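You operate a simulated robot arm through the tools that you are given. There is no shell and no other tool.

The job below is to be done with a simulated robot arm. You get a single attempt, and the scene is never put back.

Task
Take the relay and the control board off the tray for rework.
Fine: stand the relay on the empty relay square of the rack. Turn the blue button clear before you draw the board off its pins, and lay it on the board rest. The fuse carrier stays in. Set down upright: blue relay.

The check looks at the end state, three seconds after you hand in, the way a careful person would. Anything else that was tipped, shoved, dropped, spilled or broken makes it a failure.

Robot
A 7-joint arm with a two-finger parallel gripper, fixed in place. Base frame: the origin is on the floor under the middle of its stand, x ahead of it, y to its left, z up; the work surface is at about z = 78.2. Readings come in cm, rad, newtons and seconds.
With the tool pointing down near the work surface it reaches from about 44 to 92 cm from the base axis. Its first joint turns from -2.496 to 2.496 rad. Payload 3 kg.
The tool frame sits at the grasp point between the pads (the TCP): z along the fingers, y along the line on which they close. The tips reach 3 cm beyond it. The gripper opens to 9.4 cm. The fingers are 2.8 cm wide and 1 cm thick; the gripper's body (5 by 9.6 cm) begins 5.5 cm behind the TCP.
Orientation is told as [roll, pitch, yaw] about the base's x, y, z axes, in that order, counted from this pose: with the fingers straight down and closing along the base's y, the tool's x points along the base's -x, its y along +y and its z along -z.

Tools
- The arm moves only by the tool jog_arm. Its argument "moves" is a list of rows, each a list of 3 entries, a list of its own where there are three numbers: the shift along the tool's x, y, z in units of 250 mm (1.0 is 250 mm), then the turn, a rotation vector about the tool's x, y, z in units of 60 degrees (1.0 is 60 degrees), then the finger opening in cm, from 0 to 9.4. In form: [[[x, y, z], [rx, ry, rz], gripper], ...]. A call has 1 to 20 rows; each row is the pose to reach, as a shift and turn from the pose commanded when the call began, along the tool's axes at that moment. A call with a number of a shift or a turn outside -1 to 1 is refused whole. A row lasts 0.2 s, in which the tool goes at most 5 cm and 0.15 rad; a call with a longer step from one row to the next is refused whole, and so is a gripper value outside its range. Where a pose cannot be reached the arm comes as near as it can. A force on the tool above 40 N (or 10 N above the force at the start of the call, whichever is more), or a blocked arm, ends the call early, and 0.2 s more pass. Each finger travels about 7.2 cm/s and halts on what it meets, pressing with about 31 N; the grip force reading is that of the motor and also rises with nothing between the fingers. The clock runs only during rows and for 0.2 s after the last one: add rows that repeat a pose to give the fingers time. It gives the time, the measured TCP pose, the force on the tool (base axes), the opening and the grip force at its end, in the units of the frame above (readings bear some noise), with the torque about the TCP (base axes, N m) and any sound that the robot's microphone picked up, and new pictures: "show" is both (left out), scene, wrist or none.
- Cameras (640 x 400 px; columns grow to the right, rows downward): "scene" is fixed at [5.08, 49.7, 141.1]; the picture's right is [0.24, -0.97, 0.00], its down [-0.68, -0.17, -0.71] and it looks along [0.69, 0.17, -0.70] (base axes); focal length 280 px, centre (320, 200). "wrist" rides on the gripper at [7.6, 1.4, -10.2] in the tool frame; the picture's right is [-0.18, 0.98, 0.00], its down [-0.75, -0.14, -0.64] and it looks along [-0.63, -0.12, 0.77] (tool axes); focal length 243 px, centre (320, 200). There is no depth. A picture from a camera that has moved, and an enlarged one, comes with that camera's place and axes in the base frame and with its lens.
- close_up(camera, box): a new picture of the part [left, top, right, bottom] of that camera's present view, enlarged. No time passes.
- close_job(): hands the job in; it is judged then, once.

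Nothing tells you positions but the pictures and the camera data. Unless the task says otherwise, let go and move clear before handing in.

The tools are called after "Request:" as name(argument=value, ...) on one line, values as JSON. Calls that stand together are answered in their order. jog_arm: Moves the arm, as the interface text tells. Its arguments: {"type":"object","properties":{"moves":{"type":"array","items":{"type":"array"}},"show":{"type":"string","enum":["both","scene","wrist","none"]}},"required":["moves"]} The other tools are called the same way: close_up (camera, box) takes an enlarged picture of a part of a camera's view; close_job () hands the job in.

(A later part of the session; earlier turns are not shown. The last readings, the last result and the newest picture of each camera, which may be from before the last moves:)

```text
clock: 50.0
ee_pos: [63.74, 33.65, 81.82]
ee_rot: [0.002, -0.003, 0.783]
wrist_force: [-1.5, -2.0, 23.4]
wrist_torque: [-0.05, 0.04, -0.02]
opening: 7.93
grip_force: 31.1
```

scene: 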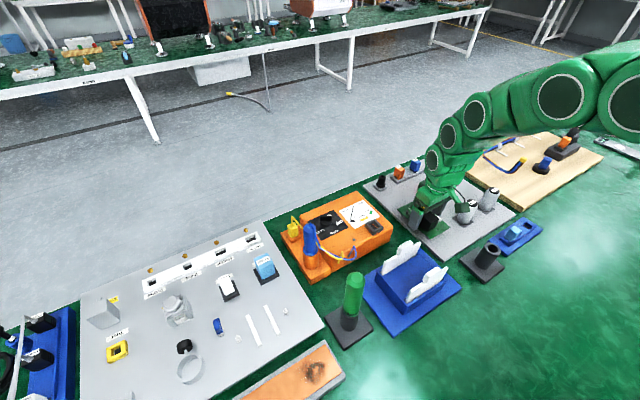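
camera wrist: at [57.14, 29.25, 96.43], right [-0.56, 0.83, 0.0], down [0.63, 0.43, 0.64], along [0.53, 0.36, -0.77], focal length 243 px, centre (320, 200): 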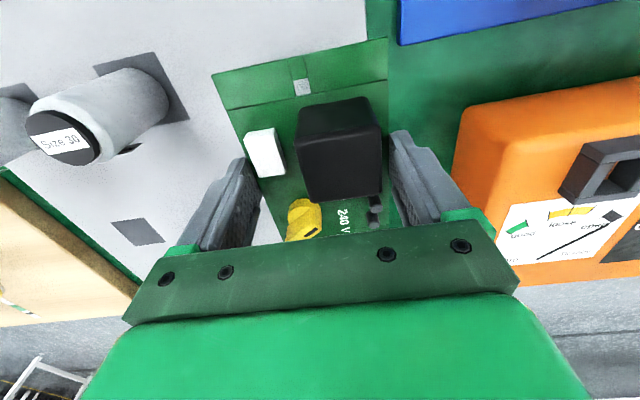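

The board is pressing evenly (torques near zero), so it's on both ribs. I'll ease the load, then open the fingers gradually.

Request:
jog_arm(moves=[[[0, 0, -0.003], [0, 0, 0], 7.0], [[0, 0, -0.003], [0, 0, 0], 7.6], [[0, 0, -0.003], [0, 0, 0], 8.0], [[0, 0, -0.003], [0, 0, 0], 8.3], [[0, 0, -0.003], [0, 0, 0], 8.6], [[0, 0, -0.003], [0, 0, 0], 9.0], [[0, 0, -0.003], [0, 0, 0], 9.4], [[0, 0, -0.003], [0, 0, 0], 9.4]], show="both")

Request:
close_up(camera="scene", box=[390, 185, 470, 245])

```text
clock: 51.8
ee_pos: [63.72, 33.7, 81.95]
ee_rot: [0.004, -0.001, 0.785]
wrist_force: [-0.3, 0.5, 0.3]
wrist_torque: [-0.02, -0.01, 0.03]
opening: 9.39
grip_force: 0.1
camera wrist: at [57.39, 29.21, 92.06], right [-0.56, 0.83, 0.0], down [0.63, 0.43, 0.64], along [0.53, 0.36, -0.77], focal length 243 px, centre (320, 200)
```

scene: 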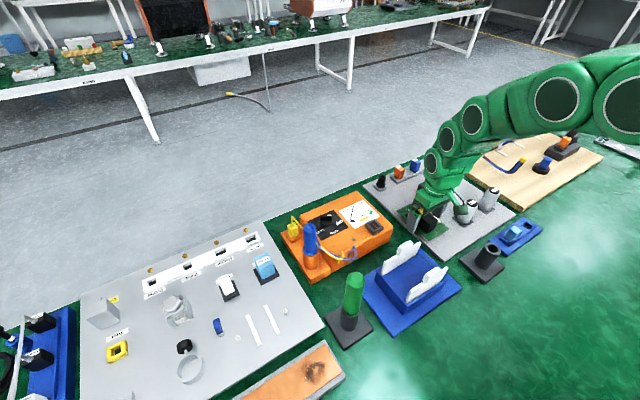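
wrist: 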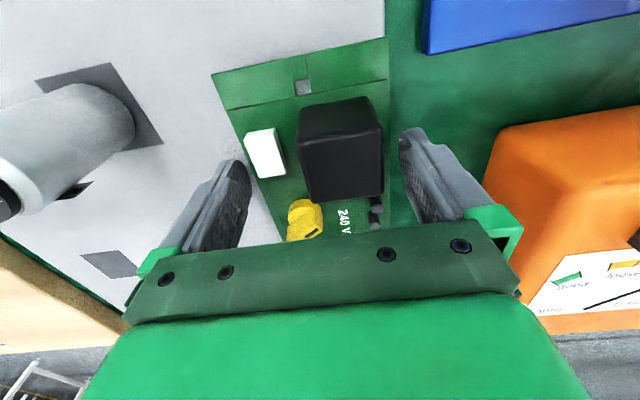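

```text
6.67 times, centred on (430, 215) of scene
camera zoom: at [5.08, 49.7, 141.1], right [0.24, -0.97, 0.0], down [-0.68, -0.17, -0.71], along [0.69, 0.17, -0.7], focal length 1864 px, centre (-413, 100)
```

zoom: 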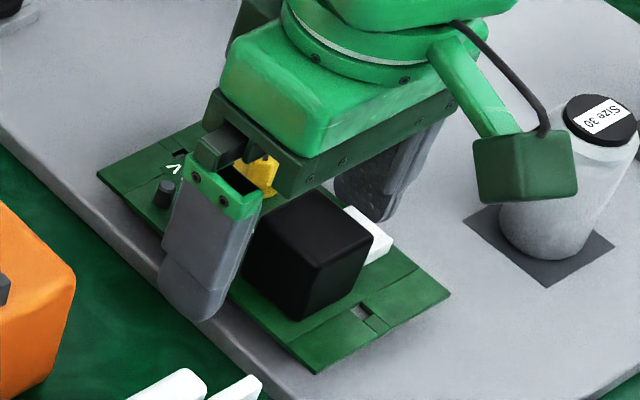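

The fingers are clear of the board and it hasn't moved. I'll lift straight up and check the board.

Request:
jog_arm(moves=[[[0, 0, -0.04], [0, 0, 0], 9.4], [[0, 0, -0.1], [0, 0, 0], 9.4], [[0, 0, -0.2], [0, 0, 0], 9.4], [[0, 0, -0.35], [0, 0, 0], 9.4], [[0, 0, -0.5], [0, 0, 0], 9.4], [[0, 0, -0.65], [0, 0, 0], 9.4], [[0, 0, -0.8], [0, 0, 0], 9.4], [[0, 0, -0.8], [0, 0, 0], 9.4]], show="both")

Request:
close_up(camera="scene", box=[370, 150, 490, 250])

Request:
close_up(camera="wrist", box=[180, 0, 440, 240])

```text
clock: 53.6
ee_pos: [63.55, 33.51, 101.84]
ee_rot: [0.003, -0.001, 0.782]
wrist_force: [-0.4, -0.3, -1.1]
wrist_torque: [-0.01, 0.0, 0.01]
opening: 9.41
grip_force: 0.0
camera wrist: at [57.35, 29.17, 112.05], right [-0.56, 0.83, 0.0], down [0.63, 0.43, 0.64], along [0.53, 0.36, -0.77], focal length 243 px, centre (320, 200)
```

scene: 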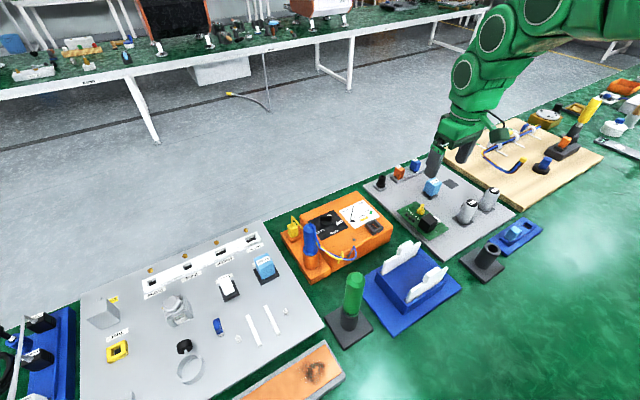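
wrist: 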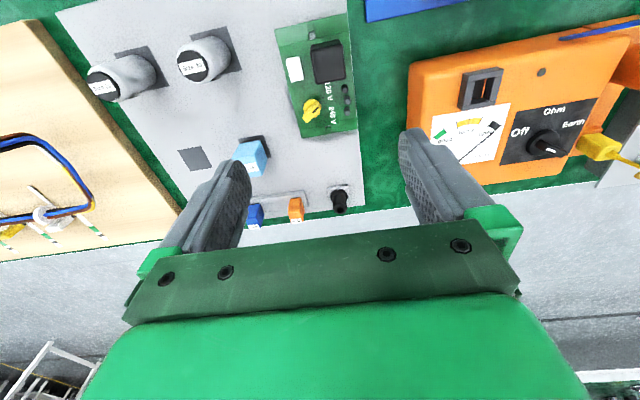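

```text
4.00 times, centred on (430, 200) of scene
camera zoom: at [5.08, 49.7, 141.1], right [0.24, -0.97, 0.0], down [-0.68, -0.17, -0.71], along [0.69, 0.17, -0.7], focal length 1118 px, centre (-120, 200)
```

zoom: 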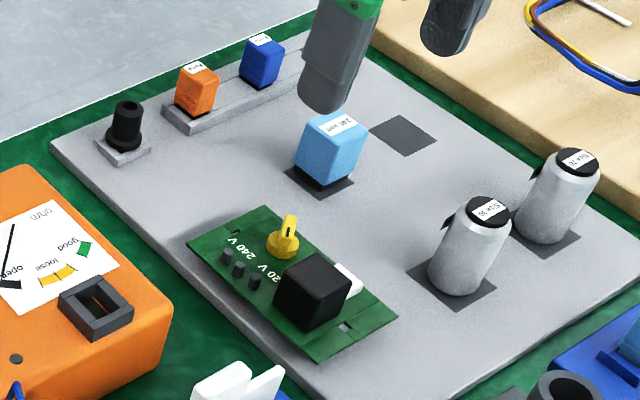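

```text
1.67 times, centred on (310, 120) of wrist
camera zoom: at [57.35, 29.17, 112.05], right [-0.56, 0.83, 0.0], down [0.63, 0.43, 0.64], along [0.53, 0.36, -0.77], focal length 404 px, centre (337, 333)
```

zoom: 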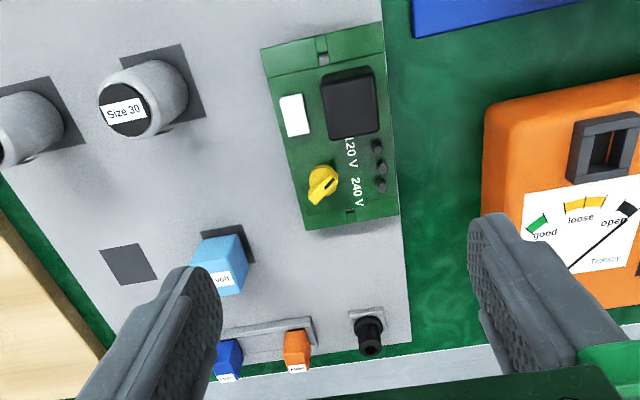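

The board lies flat across both ribs. The empty relay square is at about (84.4, 23.95). Now I'll go back to the tray relay, travelling high (z ≈ 110) since the blue probe stands tall.

Request:
jog_arm(moves=[[[0, 0, -0.17], [0, 0, 0], 9.4], [[-0.01, 0.07, -0.34], [0, 0, 0], 9.4], [[-0.03, 0.2, -0.34], [0, 0, 0], 9.4], [[-0.05, 0.35, -0.34], [0, 0, 0], 9.4], [[-0.072, 0.5, -0.34], [0, 0, 0], 9.4], [[-0.094, 0.65, -0.34], [0, 0, 0], 9.4], [[-0.115, 0.8, -0.34], [0, 0, 0], 9.4], [[-0.132, 0.918, -0.34], [0, 0, 0], 9.4]], show="none")

Request:
jog_arm(moves=[[[-0.02, 0.13, 0], [0, 0, 0], 9.4], [[-0.04, 0.28, 0], [0, 0, 0], 9.4], [[-0.062, 0.43, 0], [0, 0, 0], 9.4], [[-0.084, 0.58, 0], [0, 0, 0], 9.4], [[-0.106, 0.73, 0], [0, 0, 0], 9.4], [[-0.125, 0.86, 0], [0, 0, 0], 9.4], [[-0.132, 0.918, 0], [0, 0, 0], 9.4], [[-0.132, 0.918, 0], [0, 0, 0], 9.4]], show="both")

Request:
close_up(camera="wrist", box=[220, 30, 420, 180])

```text
clock: 55.4
ee_pos: [49.78, 52.21, 110.39]
ee_rot: [0.003, 0.002, 0.785]
wrist_force: [0.3, 0.1, 0.0]
wrist_torque: [0.01, 0.03, 0.0]
opening: 9.4
grip_force: 0.1
```

```text
clock: 57.2
ee_pos: [35.94, 70.53, 110.44]
ee_rot: [0.002, -0.003, 0.781]
wrist_force: [-0.2, -0.2, 0.0]
wrist_torque: [0.01, -0.02, 0.03]
opening: 9.39
grip_force: 0.2
camera wrist: at [29.68, 66.24, 120.64], right [-0.56, 0.83, 0.0], down [0.63, 0.43, 0.64], along [0.53, 0.36, -0.77], focal length 243 px, centre (320, 200)
```

scene: 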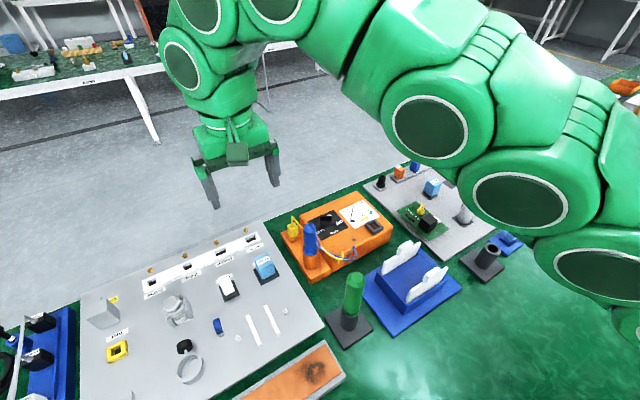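
wrist: 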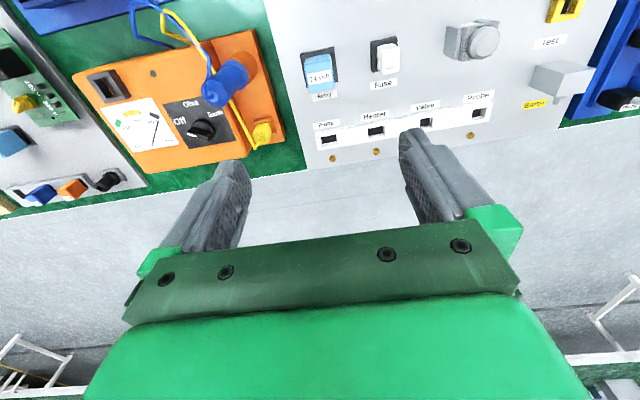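

```text
2.67 times, centred on (320, 105) of wrist
camera zoom: at [29.68, 66.24, 120.64], right [-0.56, 0.83, 0.0], down [0.63, 0.43, 0.64], along [0.53, 0.36, -0.77], focal length 647 px, centre (320, 453)
```

zoom: 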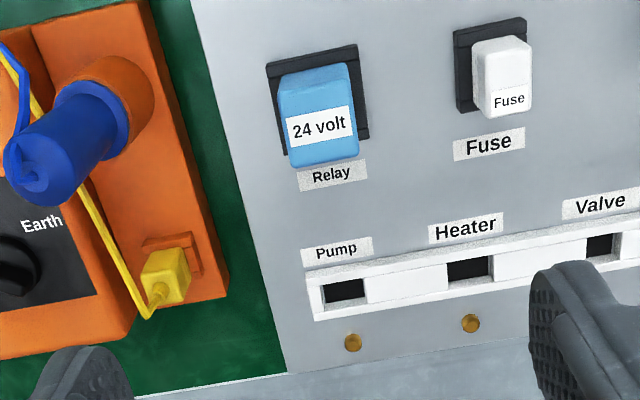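

The relay is right below at about (36.4, 70.7). I'll descend partway with a narrower opening to keep away from the probe, then refine.

Request:
jog_arm(moves=[[[-0.018, -0.007, 0.08], [0, 0, 0], 7], [[-0.018, -0.007, 0.2], [0, 0, 0], 6], [[-0.018, -0.007, 0.32], [0, 0, 0], 6], [[-0.018, -0.007, 0.44], [0, 0, 0], 6], [[-0.018, -0.007, 0.54], [0, 0, 0], 6], [[-0.018, -0.007, 0.576], [0, 0, 0], 6], [[-0.018, -0.007, 0.576], [0, 0, 0], 6]], show="both")

Request:
close_up(camera="wrist", box=[240, 40, 400, 180])

Request:
close_up(camera="scene", box=[200, 170, 330, 290])

```text
clock: 58.8
ee_pos: [36.6, 70.79, 96.07]
ee_rot: [0.004, -0.003, 0.784]
wrist_force: [0.0, -1.1, -0.8]
wrist_torque: [0.02, 0.03, -0.02]
opening: 5.98
grip_force: 0.1
camera wrist: at [30.2, 66.47, 106.29], right [-0.56, 0.83, 0.0], down [0.63, 0.43, 0.64], along [0.53, 0.36, -0.77], focal length 243 px, centre (320, 200)
```

scene: 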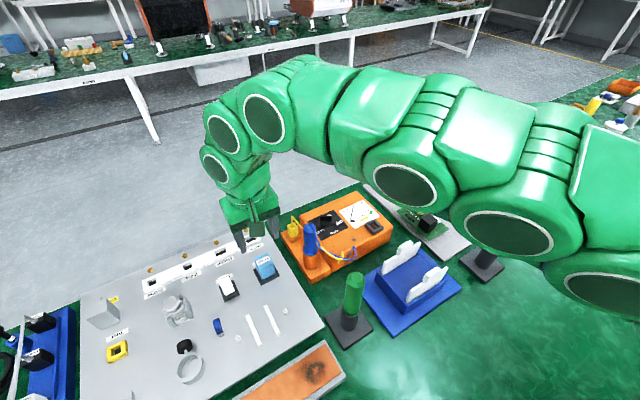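
wrist: 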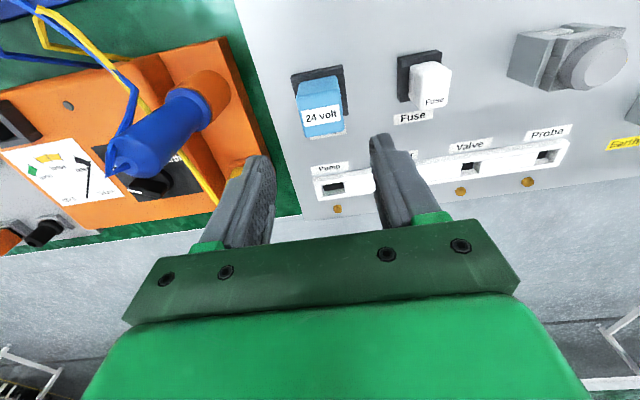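

```text
2.86 times, centred on (320, 110) of wrist
camera zoom: at [30.2, 66.47, 106.29], right [-0.56, 0.83, 0.0], down [0.63, 0.43, 0.64], along [0.53, 0.36, -0.77], focal length 693 px, centre (320, 457)
```

zoom: 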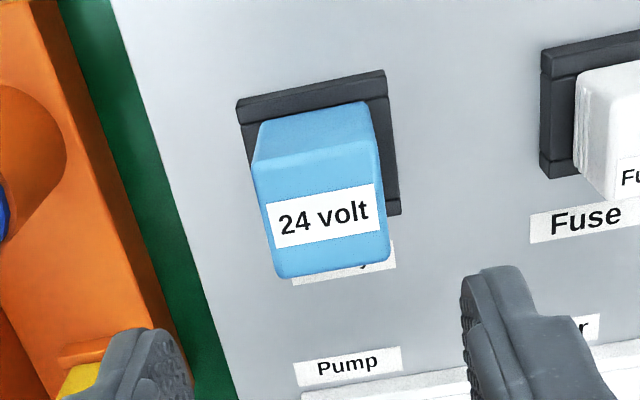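

```text
3.33 times, centred on (265, 230) of scene
camera zoom: at [5.08, 49.7, 141.1], right [0.24, -0.97, 0.0], down [-0.68, -0.17, -0.71], along [0.69, 0.17, -0.7], focal length 932 px, centre (503, 100)
```

zoom: 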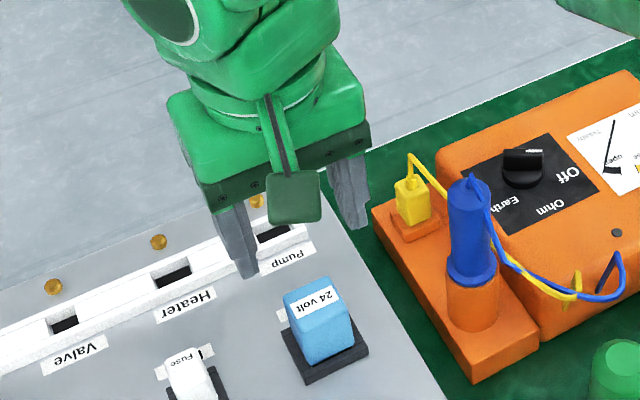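

The relay (top z ≈ 86.5, about 3.5 cm wide) is aligned with the tool. I'll centre and descend to grip its sides above the socket.

Request:
jog_arm(moves=[[[0.0096, 0.0045, 0.06], [0, 0, 0], 6], [[0.0096, 0.0045, 0.14], [0, 0, 0], 6], [[0.0096, 0.0045, 0.22], [0, 0, 0], 6], [[0.0096, 0.0045, 0.3], [0, 0, 0], 6], [[0.0096, 0.0045, 0.36], [0, 0, 0], 6], [[0.0096, 0.0045, 0.4], [0, 0, 0], 6], [[0.0096, 0.0045, 0.418], [0, 0, 0], 6], [[0.0096, 0.0045, 0.418], [0, 0, 0], 6]], show="both")

Request:
close_up(camera="wrist", box=[220, 60, 420, 240])

Request:
close_up(camera="scene", box=[210, 220, 310, 300])

```text
clock: 60.6
ee_pos: [36.18, 70.84, 85.76]
ee_rot: [0.003, -0.001, 0.784]
wrist_force: [0.3, -1.2, -0.4]
wrist_torque: [0.0, 0.04, -0.02]
opening: 6.0
grip_force: 0.0
camera wrist: at [29.87, 66.49, 95.89], right [-0.56, 0.83, 0.0], down [0.63, 0.43, 0.64], along [0.53, 0.36, -0.77], focal length 243 px, centre (320, 200)
```

scene: 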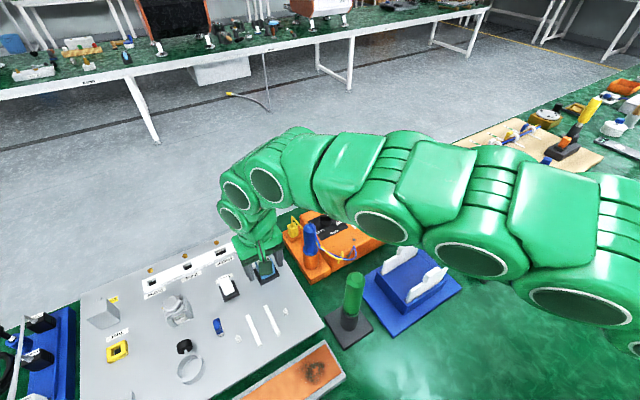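
wrist: 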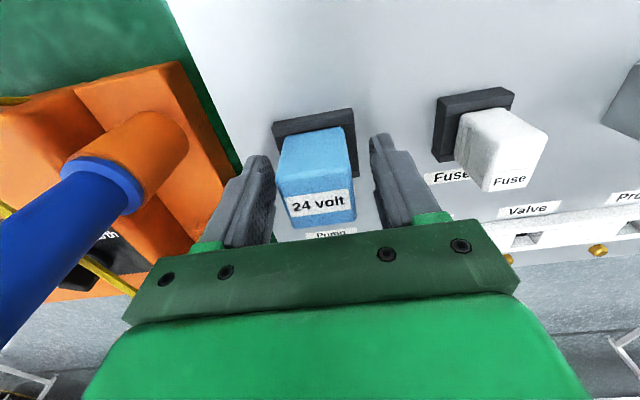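

```text
2.22 times, centred on (320, 150) of wrist
camera zoom: at [29.87, 66.49, 95.89], right [-0.56, 0.83, 0.0], down [0.63, 0.43, 0.64], along [0.53, 0.36, -0.77], focal length 539 px, centre (320, 311)
```

zoom: 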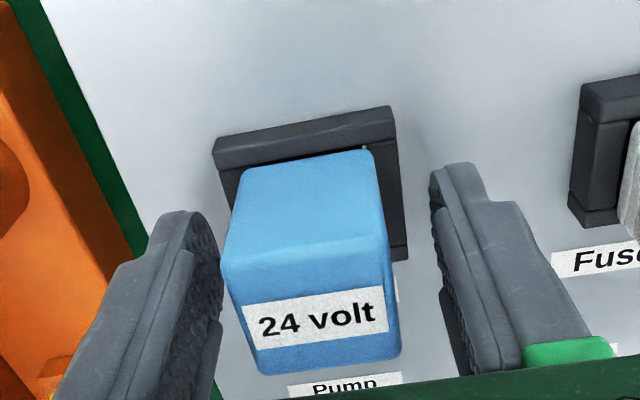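

```text
5.00 times, centred on (260, 260) of scene
camera zoom: at [5.08, 49.7, 141.1], right [0.24, -0.97, 0.0], down [-0.68, -0.17, -0.71], along [0.69, 0.17, -0.7], focal length 1398 px, centre (620, -100)
```

zoom: 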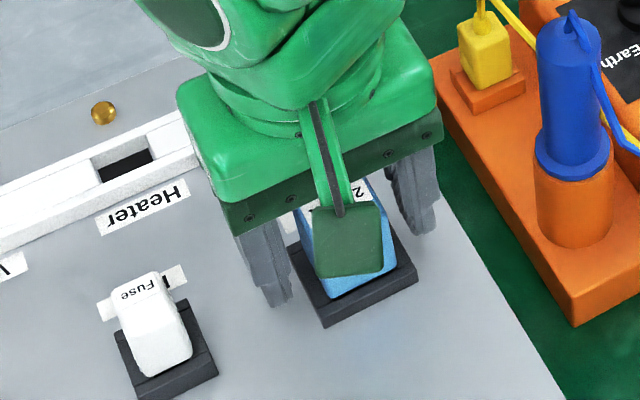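

The relay sits about 0.2 cm to one side of centre; I'll shift to centre and close gently.

Request:
jog_arm(moves=[[[0, -0.0088, 0], [0, 0, 0], 5], [[0, -0.0088, 0], [0, 0, 0], 4.2], [[0, -0.0088, 0], [0, 0, 0], 3.8], [[0, -0.0088, 0], [0, 0, 0], 3.4], [[0, -0.0088, 0], [0, 0, 0], 3.2], [[0, -0.0088, 0], [0, 0, 0], 3.2]], show="wrist")

Request:
close_up(camera="wrist", box=[220, 60, 420, 240])

```text
clock: 62.0
ee_pos: [36.31, 70.68, 85.69]
ee_rot: [0.004, -0.001, 0.783]
wrist_force: [-1.9, 2.4, 0.3]
wrist_torque: [0.1, 0.11, 0.01]
opening: 3.89
grip_force: 30.9
camera wrist: at [30.01, 66.34, 95.89], right [-0.56, 0.83, 0.0], down [0.63, 0.43, 0.64], along [0.53, 0.36, -0.77], focal length 243 px, centre (320, 200)
```

wrist: 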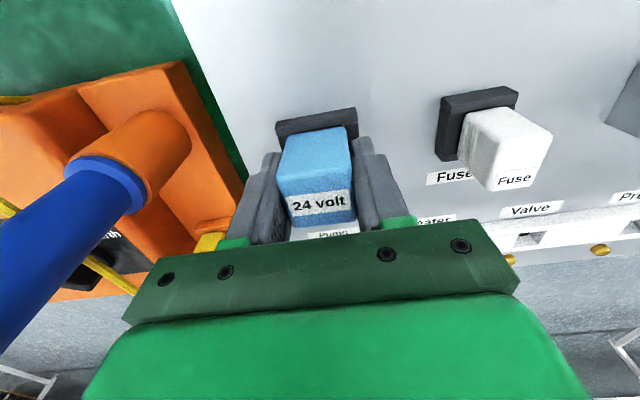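

```text
2.22 times, centred on (320, 150) of wrist
camera zoom: at [30.01, 66.34, 95.89], right [-0.56, 0.83, 0.0], down [0.63, 0.43, 0.64], along [0.53, 0.36, -0.77], focal length 539 px, centre (320, 311)
```

zoom: 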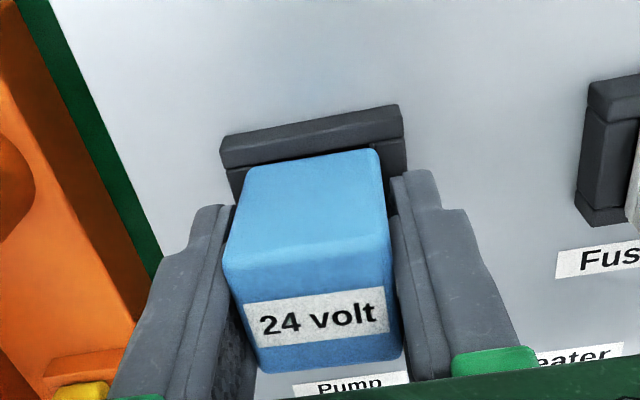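

The relay is gripped (3.9 cm wide). I'll draw it straight up out of its socket, slowly.

Request:
jog_arm(moves=[[[0, 0, 0], [0, 0, 0], 2.8], [[0, 0, -0.008], [0, 0, 0], 2.8], [[0, 0, -0.02], [0, 0, 0], 2.8], [[0, 0, -0.036], [0, 0, 0], 2.8], [[0, 0, -0.054], [0, 0, 0], 2.8], [[0, 0, -0.08], [0, 0, 0], 2.8], [[0, 0, -0.1], [0, 0, 0], 2.8]], show="both")

Request:
close_up(camera="scene", box=[210, 220, 310, 300])

```text
clock: 63.6
ee_pos: [36.38, 70.77, 88.33]
ee_rot: [0.004, -0.003, 0.784]
wrist_force: [-0.3, 0.6, -0.4]
wrist_torque: [0.03, 0.0, 0.01]
opening: 3.88
grip_force: 30.8
camera wrist: at [30.05, 66.33, 98.4], right [-0.56, 0.83, 0.0], down [0.63, 0.43, 0.64], along [0.53, 0.36, -0.77], focal length 243 px, centre (320, 200)
```

scene: 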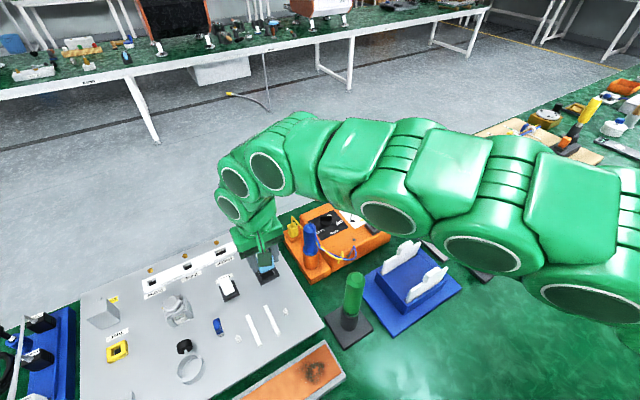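
wrist: 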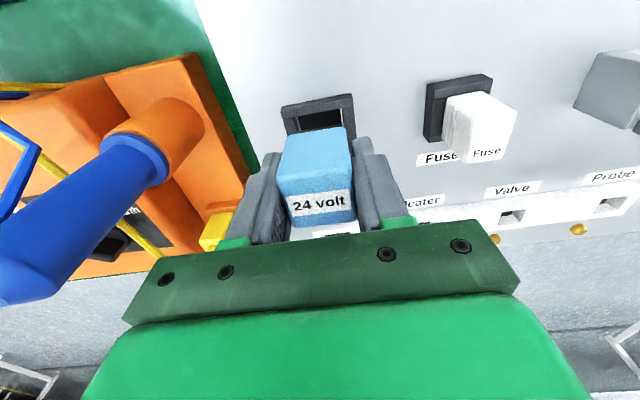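

```text
5.00 times, centred on (260, 260) of scene
camera zoom: at [5.08, 49.7, 141.1], right [0.24, -0.97, 0.0], down [-0.68, -0.17, -0.71], along [0.69, 0.17, -0.7], focal length 1398 px, centre (620, -100)
```

zoom: 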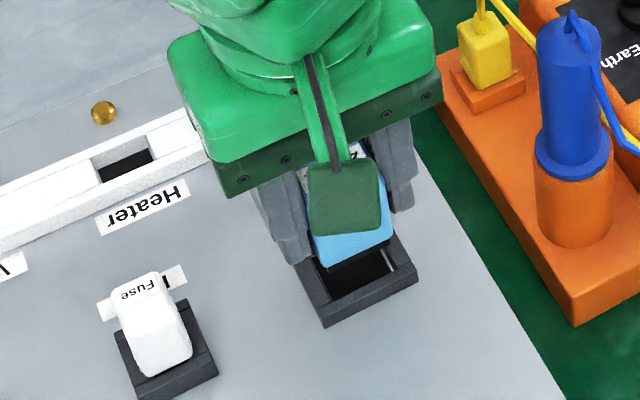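

The relay is out of the socket, held square. Lifting it high before crossing to the rack.

Request:
jog_arm(moves=[[[0, 0, -0.08], [0, 0, 0], 2.8], [[0, 0, -0.18], [0, 0, 0], 2.8], [[0, 0, -0.3], [0, 0, 0], 2.8], [[0, 0, -0.43], [0, 0, 0], 2.8], [[0, 0, -0.56], [0, 0, 0], 2.8], [[0, 0, -0.69], [0, 0, 0], 2.8], [[0, 0, -0.82], [0, 0, 0], 2.8], [[0, 0, -0.92], [0, 0, 0], 2.8], [[0, 0, -0.948], [0, 0, 0], 2.8], [[0, 0, -0.948], [0, 0, 0], 2.8]], show="both")

Request:
close_up(camera="scene", box=[180, 90, 330, 210])

```text
clock: 65.8
ee_pos: [36.38, 70.63, 111.98]
ee_rot: [0.005, -0.004, 0.784]
wrist_force: [-0.1, -0.8, -0.6]
wrist_torque: [0.01, 0.0, -0.03]
opening: 3.85
grip_force: 30.6
camera wrist: at [30.02, 66.28, 122.1], right [-0.56, 0.83, 0.0], down [0.63, 0.43, 0.64], along [0.53, 0.36, -0.77], focal length 243 px, centre (320, 200)
```

scene: 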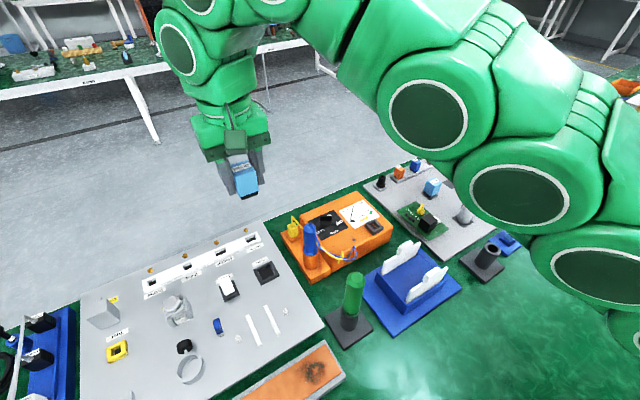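
wrist: 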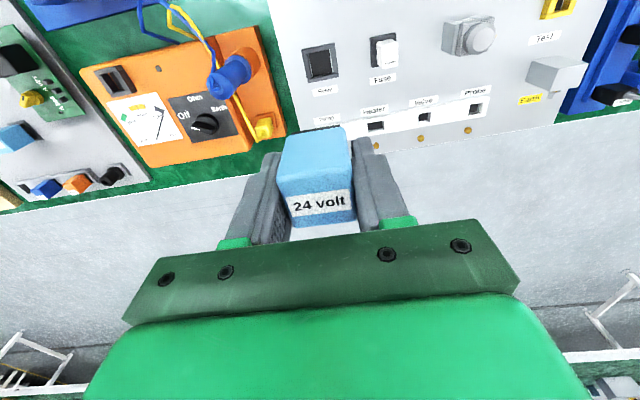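

```text
3.33 times, centred on (255, 150) of scene
camera zoom: at [5.08, 49.7, 141.1], right [0.24, -0.97, 0.0], down [-0.68, -0.17, -0.71], along [0.69, 0.17, -0.7], focal length 932 px, centre (537, 367)
```

zoom: 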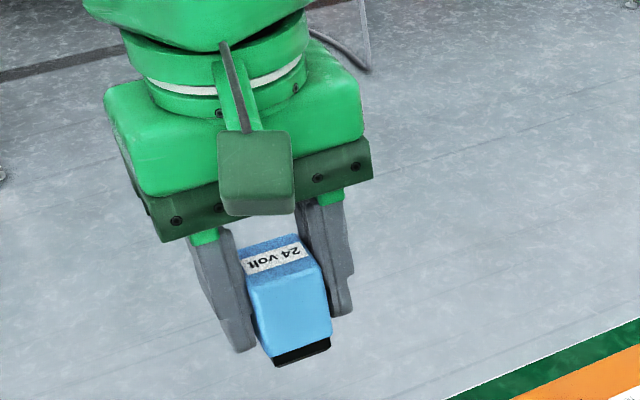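

The relay is upright with its dark plug visible below. Now I'll carry it across along the bench to above the empty square.

Request:
jog_arm(moves=[[[-0.002, -0.06, 0], [0, 0, 0], 2.8], [[-0.004, -0.17, 0], [0, 0, 0], 2.8], [[-0.006, -0.3, 0], [0, 0, 0], 2.8], [[-0.008, -0.44, 0], [0, 0, 0], 2.8], [[-0.01, -0.58, 0], [0, 0, 0], 2.8], [[-0.012, -0.72, 0], [0, 0, 0], 2.8], [[-0.013, -0.84, 0], [0, 0, 0], 2.8], [[-0.013, -0.893, 0], [0, 0, 0], 2.8]], show="none")

Request:
jog_arm(moves=[[[-0.002, -0.06, 0], [0, 0, 0], 2.8], [[-0.004, -0.17, 0], [0, 0, 0], 2.8], [[-0.006, -0.3, 0], [0, 0, 0], 2.8], [[-0.008, -0.44, 0], [0, 0, 0], 2.8], [[-0.01, -0.58, 0], [0, 0, 0], 2.8], [[-0.012, -0.72, 0], [0, 0, 0], 2.8], [[-0.013, -0.84, 0], [0, 0, 0], 2.8], [[-0.013, -0.893, 0], [0, 0, 0], 2.8]], show="none")

Request:
jog_arm(moves=[[[-0.002, -0.06, 0], [0, 0, 0], 2.8], [[-0.004, -0.17, 0], [0, 0, 0], 2.8], [[-0.006, -0.3, 0], [0, 0, 0], 2.8], [[-0.008, -0.44, 0], [0, 0, 0], 2.8], [[-0.01, -0.58, 0], [0, 0, 0], 2.8], [[-0.012, -0.7, 0], [0, 0, 0], 2.8], [[-0.013, -0.79, 0], [0, 0, 0], 2.8], [[-0.013, -0.79, 0], [0, 0, 0], 2.8]], show="both")

```text
clock: 67.6
ee_pos: [52.36, 54.92, 111.77]
ee_rot: [0.004, -0.003, 0.782]
wrist_force: [0.1, -0.9, -0.5]
wrist_torque: [0.0, 0.01, 0.0]
opening: 3.86
grip_force: 31.2
```

```text
clock: 69.4
ee_pos: [68.31, 39.38, 111.6]
ee_rot: [0.0, -0.003, 0.783]
wrist_force: [-0.3, -0.4, -0.5]
wrist_torque: [-0.02, -0.01, -0.02]
opening: 3.88
grip_force: 30.7
```

```text
clock: 71.2
ee_pos: [79.6, 27.04, 110.21]
ee_rot: [0.003, 0.0, 0.782]
wrist_force: [0.1, -0.9, -1.2]
wrist_torque: [0.0, -0.02, 0.01]
opening: 3.88
grip_force: 30.7
out of reach, approached as far as the arm can: row 5, 6, 7, 8
camera wrist: at [73.23, 22.75, 120.38], right [-0.56, 0.83, 0.0], down [0.63, 0.43, 0.64], along [0.53, 0.36, -0.77], focal length 243 px, centre (320, 200)
```

scene: 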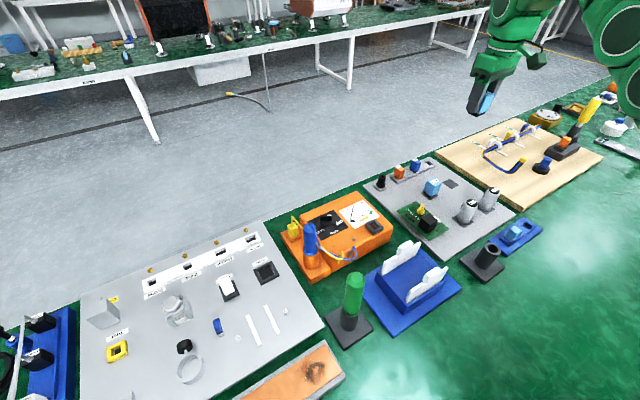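
wrist: 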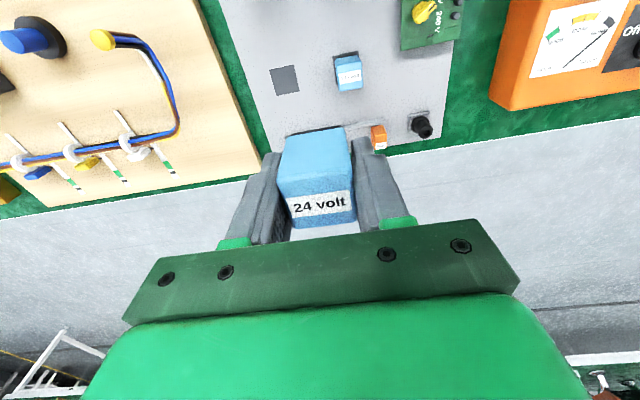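

The arm ran out of reach at that height, stopping near (79.6, 27.0). I'll lower, which extends the reach, then continue.

Request:
jog_arm(moves=[[[0, 0, 0.1], [0, 0, 0], 2.8], [[0, 0, 0.2], [0, 0, 0], 2.8], [[0, 0, 0.3], [0, 0, 0], 2.8], [[0, 0, 0.4], [0, 0, 0], 2.8], [[0, 0, 0.4], [0, 0, 0], 2.8]], show="both")

Request:
close_up(camera="wrist", box=[220, 0, 440, 160])

```text
clock: 72.4
ee_pos: [79.41, 27.12, 100.11]
ee_rot: [0.003, -0.003, 0.783]
wrist_force: [-0.6, -0.1, -0.2]
wrist_torque: [0.0, 0.01, 0.0]
opening: 3.84
grip_force: 30.7
camera wrist: at [73.17, 22.8, 110.39], right [-0.56, 0.83, 0.0], down [0.63, 0.43, 0.64], along [0.53, 0.36, -0.77], focal length 243 px, centre (320, 200)
```

scene: 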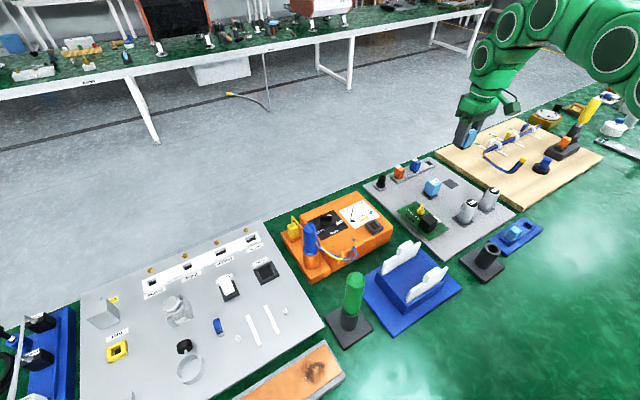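
wrist: 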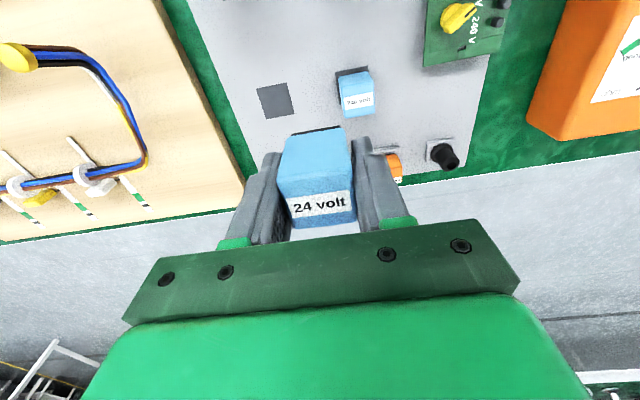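

```text
2.50 times, centred on (330, 80) of wrist
camera zoom: at [73.17, 22.8, 110.39], right [-0.56, 0.83, 0.0], down [0.63, 0.43, 0.64], along [0.53, 0.36, -0.77], focal length 606 px, centre (295, 500)
```

zoom: 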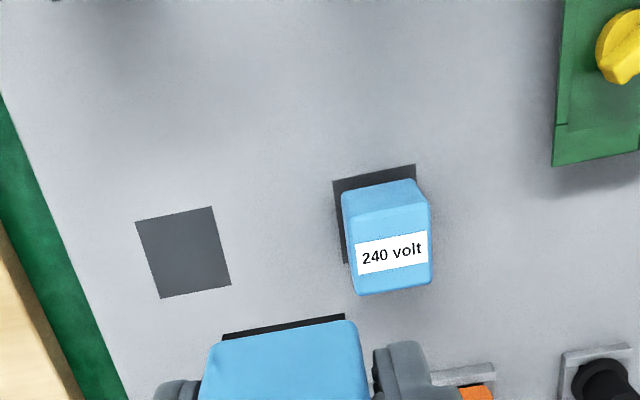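

The empty square is confirmed at about (84.6, 23.9), and the neighbouring relay reads 240 volt. I'll lower further and move over the square.

Request:
jog_arm(moves=[[[0, 0, 0.08], [0, 0, 0], 2.8], [[-0.007, -0.03, 0.16], [0, 0, 0], 2.8], [[-0.021, -0.09, 0.24], [0, 0, 0], 2.8], [[-0.035, -0.15, 0.3], [0, 0, 0], 2.8], [[-0.049, -0.21, 0.32], [0, 0, 0], 2.8], [[-0.056, -0.238, 0.32], [0, 0, 0], 2.8], [[-0.056, -0.238, 0.32], [0, 0, 0], 2.8], [[-0.056, -0.238, 0.32], [0, 0, 0], 2.8]], show="both")

Request:
close_up(camera="wrist", box=[220, 0, 440, 160])

Request:
close_up(camera="scene", box=[410, 110, 530, 210])

```text
clock: 74.2
ee_pos: [84.64, 23.95, 92.26]
ee_rot: [0.003, -0.003, 0.783]
wrist_force: [-0.3, 0.3, -0.7]
wrist_torque: [0.02, 0.0, -0.02]
opening: 3.88
grip_force: 30.8
camera wrist: at [78.34, 19.65, 102.48], right [-0.56, 0.83, 0.0], down [0.63, 0.43, 0.64], along [0.53, 0.36, -0.77], focal length 243 px, centre (320, 200)
```

scene: 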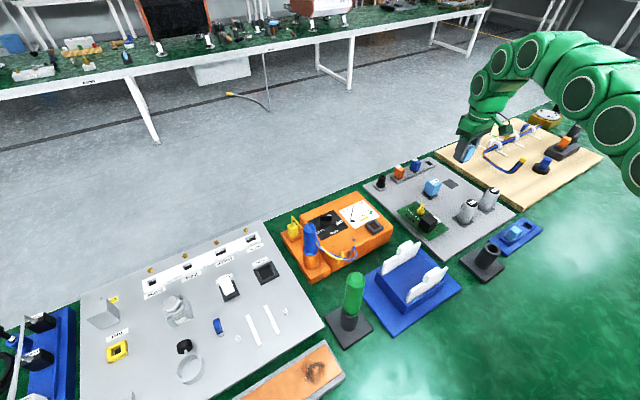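
wrist: 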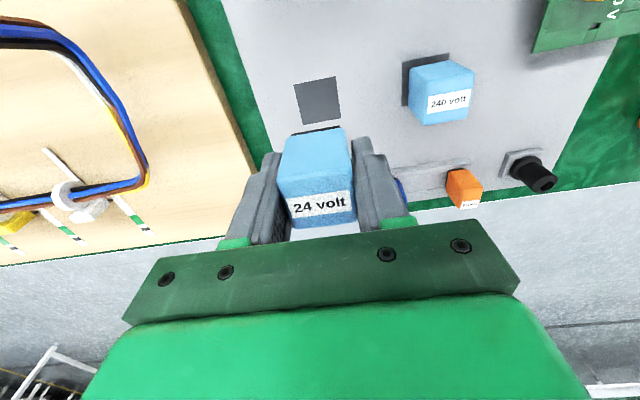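

```text
2.50 times, centred on (330, 80) of wrist
camera zoom: at [78.34, 19.65, 102.48], right [-0.56, 0.83, 0.0], down [0.63, 0.43, 0.64], along [0.53, 0.36, -0.77], focal length 606 px, centre (295, 500)
```

zoom: 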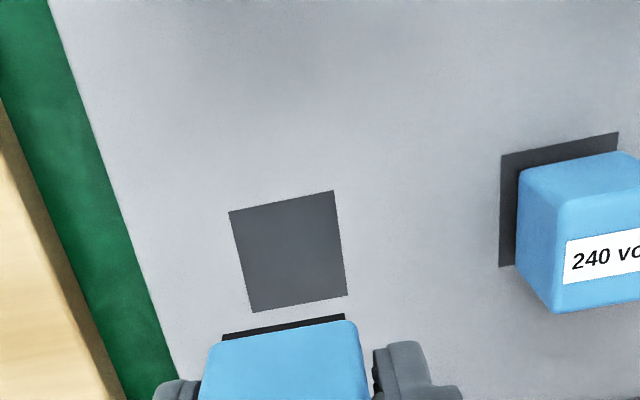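

```text
4.00 times, centred on (470, 160) of scene
camera zoom: at [5.08, 49.7, 141.1], right [0.24, -0.97, 0.0], down [-0.68, -0.17, -0.71], along [0.69, 0.17, -0.7], focal length 1118 px, centre (-280, 360)
```

zoom: 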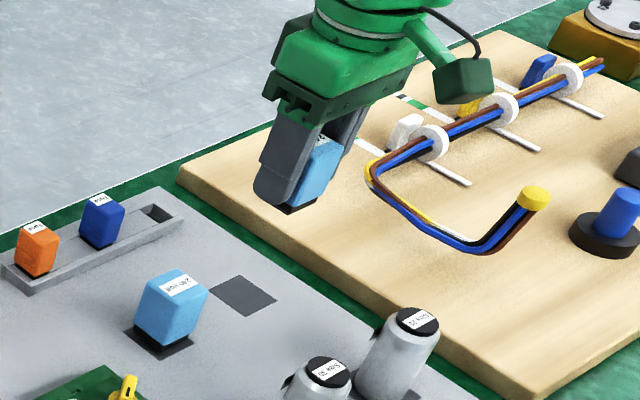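

The square is directly below (centre ≈ (84.7, 23.8)). I'll make a 2 mm correction and lower toward it.

Request:
jog_arm(moves=[[[0.006, -0.0065, 0.06], [0, 0, 0], 2.8], [[0.006, -0.0065, 0.13], [0, 0, 0], 2.8], [[0.006, -0.0065, 0.2], [0, 0, 0], 2.8], [[0.006, -0.0065, 0.26], [0, 0, 0], 2.8], [[0.006, -0.0065, 0.28], [0, 0, 0], 2.8], [[0.006, -0.0065, 0.28], [0, 0, 0], 2.8]], show="both")

Request:
close_up(camera="wrist", box=[230, 50, 430, 200])

Request:
close_up(camera="scene", box=[410, 130, 510, 210])

```text
clock: 75.6
ee_pos: [84.83, 23.76, 85.21]
ee_rot: [0.004, -0.001, 0.785]
wrist_force: [-0.1, 0.2, -1.5]
wrist_torque: [0.02, 0.01, -0.04]
opening: 3.85
grip_force: 31.4
camera wrist: at [78.39, 19.45, 95.44], right [-0.56, 0.83, 0.0], down [0.63, 0.43, 0.64], along [0.53, 0.36, -0.77], focal length 243 px, centre (320, 200)
```

scene: 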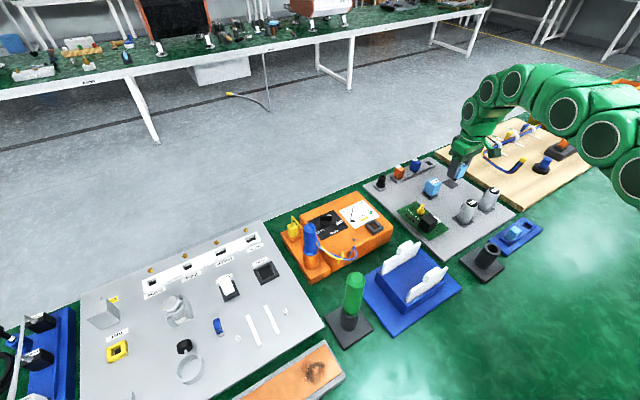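
wrist: 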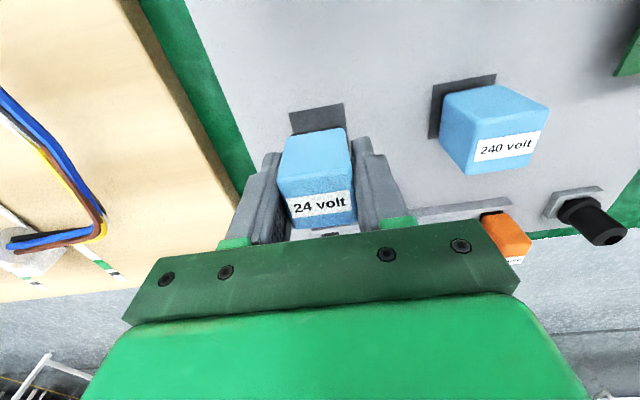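

```text
2.67 times, centred on (330, 125) of wrist
camera zoom: at [78.39, 19.45, 95.44], right [-0.56, 0.83, 0.0], down [0.63, 0.43, 0.64], along [0.53, 0.36, -0.77], focal length 647 px, centre (293, 400)
```

zoom: 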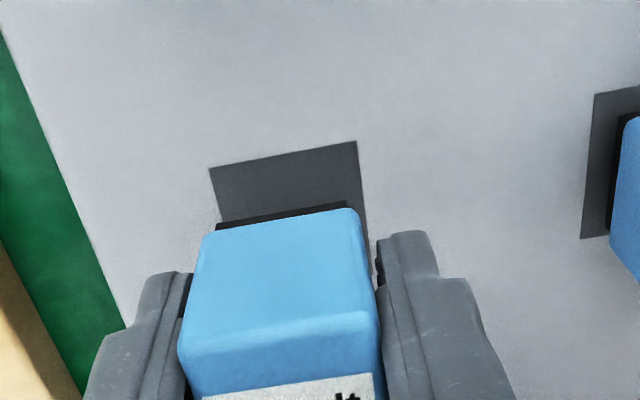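

```text
5.00 times, centred on (460, 170) of scene
camera zoom: at [5.08, 49.7, 141.1], right [0.24, -0.97, 0.0], down [-0.68, -0.17, -0.71], along [0.69, 0.17, -0.7], focal length 1398 px, centre (-380, 350)
```

zoom: 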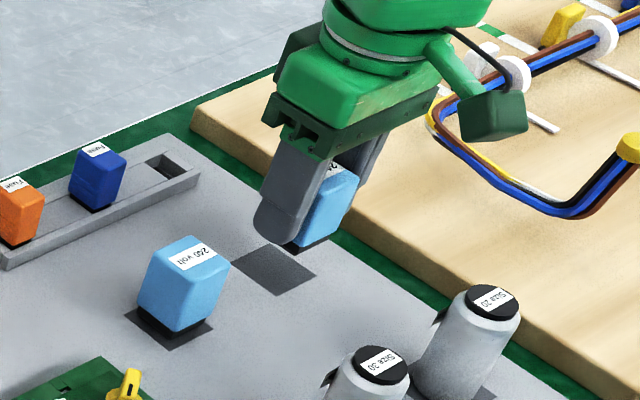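

The relay is centred over the square to within about 2 mm. Lowering gently, watching for contact.

Request:
jog_arm(moves=[[[0, 0, 0.01], [0, 0, 0], 2.8], [[0, 0, 0.02], [0, 0, 0], 2.8], [[0, 0, 0.03], [0, 0, 0], 2.8], [[0, 0, 0.04], [0, 0, 0], 2.8], [[0, 0, 0.048], [0, 0, 0], 2.8], [[0, 0, 0.048], [0, 0, 0], 2.8]], show="none")

Request:
close_up(camera="scene", box=[420, 140, 500, 200])

```text
clock: 77.0
ee_pos: [84.6, 23.79, 84.04]
ee_rot: [0.004, -0.003, 0.783]
wrist_force: [0.2, 0.8, -0.3]
wrist_torque: [-0.03, -0.01, 0.03]
opening: 3.87
grip_force: 31.2
```

```text
6.67 times, centred on (460, 170) of scene
camera zoom: at [5.08, 49.7, 141.1], right [0.24, -0.97, 0.0], down [-0.68, -0.17, -0.71], along [0.69, 0.17, -0.7], focal length 1864 px, centre (-613, 400)
```

zoom: 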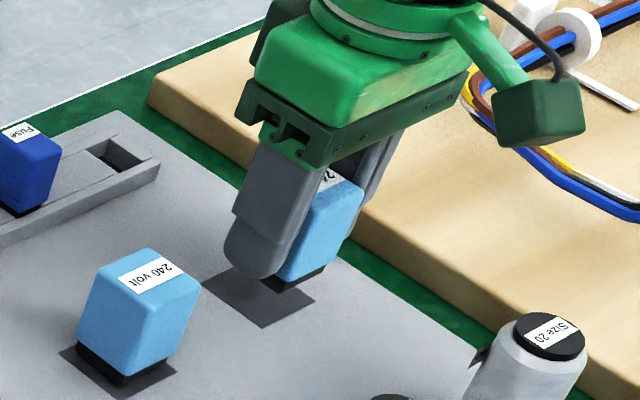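

Still about a centimetre above the square; continuing down slowly.

Request:
jog_arm(moves=[[[0, 0, 0.008], [0, 0, 0], 2.8], [[0, 0, 0.016], [0, 0, 0], 2.8], [[0, 0, 0.024], [0, 0, 0], 2.8], [[0, 0, 0.03], [0, 0, 0], 2.8], [[0, 0, 0.03], [0, 0, 0], 2.8]], show="none")

Request:
close_up(camera="scene", box=[420, 140, 500, 200])

```text
clock: 78.2
ee_pos: [84.59, 23.84, 83.26]
ee_rot: [0.004, -0.002, 0.785]
wrist_force: [0.1, 0.2, -1.1]
wrist_torque: [0.04, -0.02, 0.01]
opening: 3.87
grip_force: 31.2
```

```text
6.67 times, centred on (460, 170) of scene
camera zoom: at [5.08, 49.7, 141.1], right [0.24, -0.97, 0.0], down [-0.68, -0.17, -0.71], along [0.69, 0.17, -0.7], focal length 1864 px, centre (-613, 400)
```

zoom: 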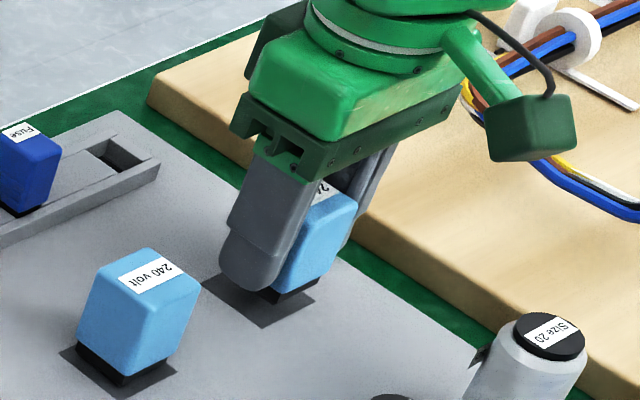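

Close now, about 0.8–1 cm left. Continuing in smaller steps.

Request:
jog_arm(moves=[[[0, 0, 0.006], [0, 0, 0], 2.8], [[0, 0, 0.012], [0, 0, 0], 2.8], [[0, 0, 0.018], [0, 0, 0], 2.8], [[0, 0, 0.022], [0, 0, 0], 2.8], [[0, 0, 0.022], [0, 0, 0], 2.8]], show="none")

Request:
close_up(camera="scene", box=[420, 140, 500, 200])

```text
clock: 79.4
ee_pos: [84.63, 23.83, 82.78]
ee_rot: [0.002, -0.002, 0.782]
wrist_force: [0.9, 0.7, -0.4]
wrist_torque: [0.05, 0.02, 0.04]
opening: 3.85
grip_force: 31.0
```

```text
6.67 times, centred on (460, 170) of scene
camera zoom: at [5.08, 49.7, 141.1], right [0.24, -0.97, 0.0], down [-0.68, -0.17, -0.71], along [0.69, 0.17, -0.7], focal length 1864 px, centre (-613, 400)
```

zoom: 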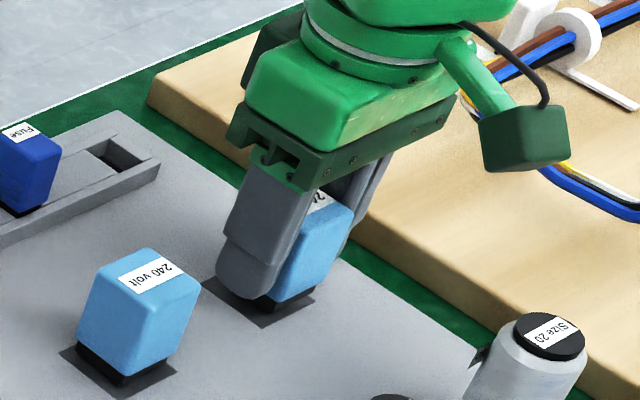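

Nearly there, a few millimetres remain. Smaller steps to contact.

Request:
jog_arm(moves=[[[0, 0, 0.004], [0, 0, 0], 2.8], [[0, 0, 0.008], [0, 0, 0], 2.8], [[0, 0, 0.012], [0, 0, 0], 2.8], [[0, 0, 0.012], [0, 0, 0], 2.8]], show="none")

Request:
close_up(camera="scene", box=[420, 140, 500, 200])

```text
clock: 80.4
ee_pos: [84.76, 23.78, 82.6]
ee_rot: [0.002, -0.002, 0.784]
wrist_force: [0.8, 0.4, -0.2]
wrist_torque: [-0.01, -0.01, -0.02]
opening: 3.86
grip_force: 30.9
```

```text
6.67 times, centred on (460, 170) of scene
camera zoom: at [5.08, 49.7, 141.1], right [0.24, -0.97, 0.0], down [-0.68, -0.17, -0.71], along [0.69, 0.17, -0.7], focal length 1864 px, centre (-613, 400)
```

zoom: 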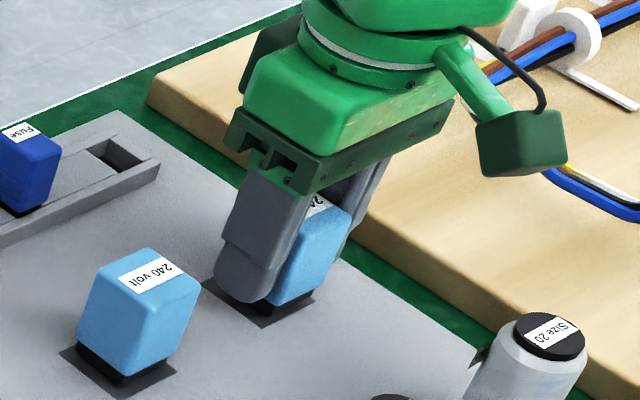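

It now matches how the neighbouring relay stands. A last small step to feel the contact.

Request:
jog_arm(moves=[[[0, 0, 0.003], [0, 0, 0], 2.8], [[0, 0, 0.006], [0, 0, 0], 2.8], [[0, 0, 0.006], [0, 0, 0], 2.8]], show="none")

```text
clock: 81.2
ee_pos: [84.62, 23.72, 82.33]
ee_rot: [0.003, -0.001, 0.785]
wrist_force: [0.1, 0.1, 0.6]
wrist_torque: [0.0, -0.05, 0.01]
opening: 3.86
grip_force: 31.2
```

Request:
jog_arm(moves=[[[0, 0, 0.003], [0, 0, 0], 2.8], [[0, 0, 0.006], [0, 0, 0], 2.8], [[0, 0, 0.006], [0, 0, 0], 2.8]], show="none")

Request:
close_up(camera="scene", box=[420, 140, 500, 200])

```text
clock: 82.0
ee_pos: [84.71, 23.78, 82.2]
ee_rot: [0.002, -0.004, 0.784]
wrist_force: [0.0, 0.6, 23.7]
wrist_torque: [-0.04, 0.01, 0.04]
opening: 3.87
grip_force: 31.0
```

```text
6.67 times, centred on (460, 170) of scene
camera zoom: at [5.08, 49.7, 141.1], right [0.24, -0.97, 0.0], down [-0.68, -0.17, -0.71], along [0.69, 0.17, -0.7], focal length 1864 px, centre (-613, 400)
```

zoom: 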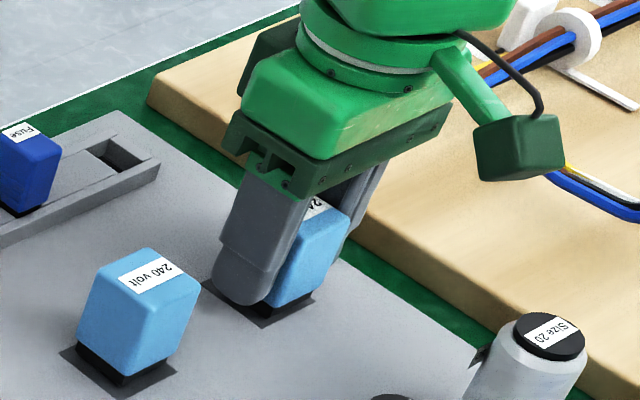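

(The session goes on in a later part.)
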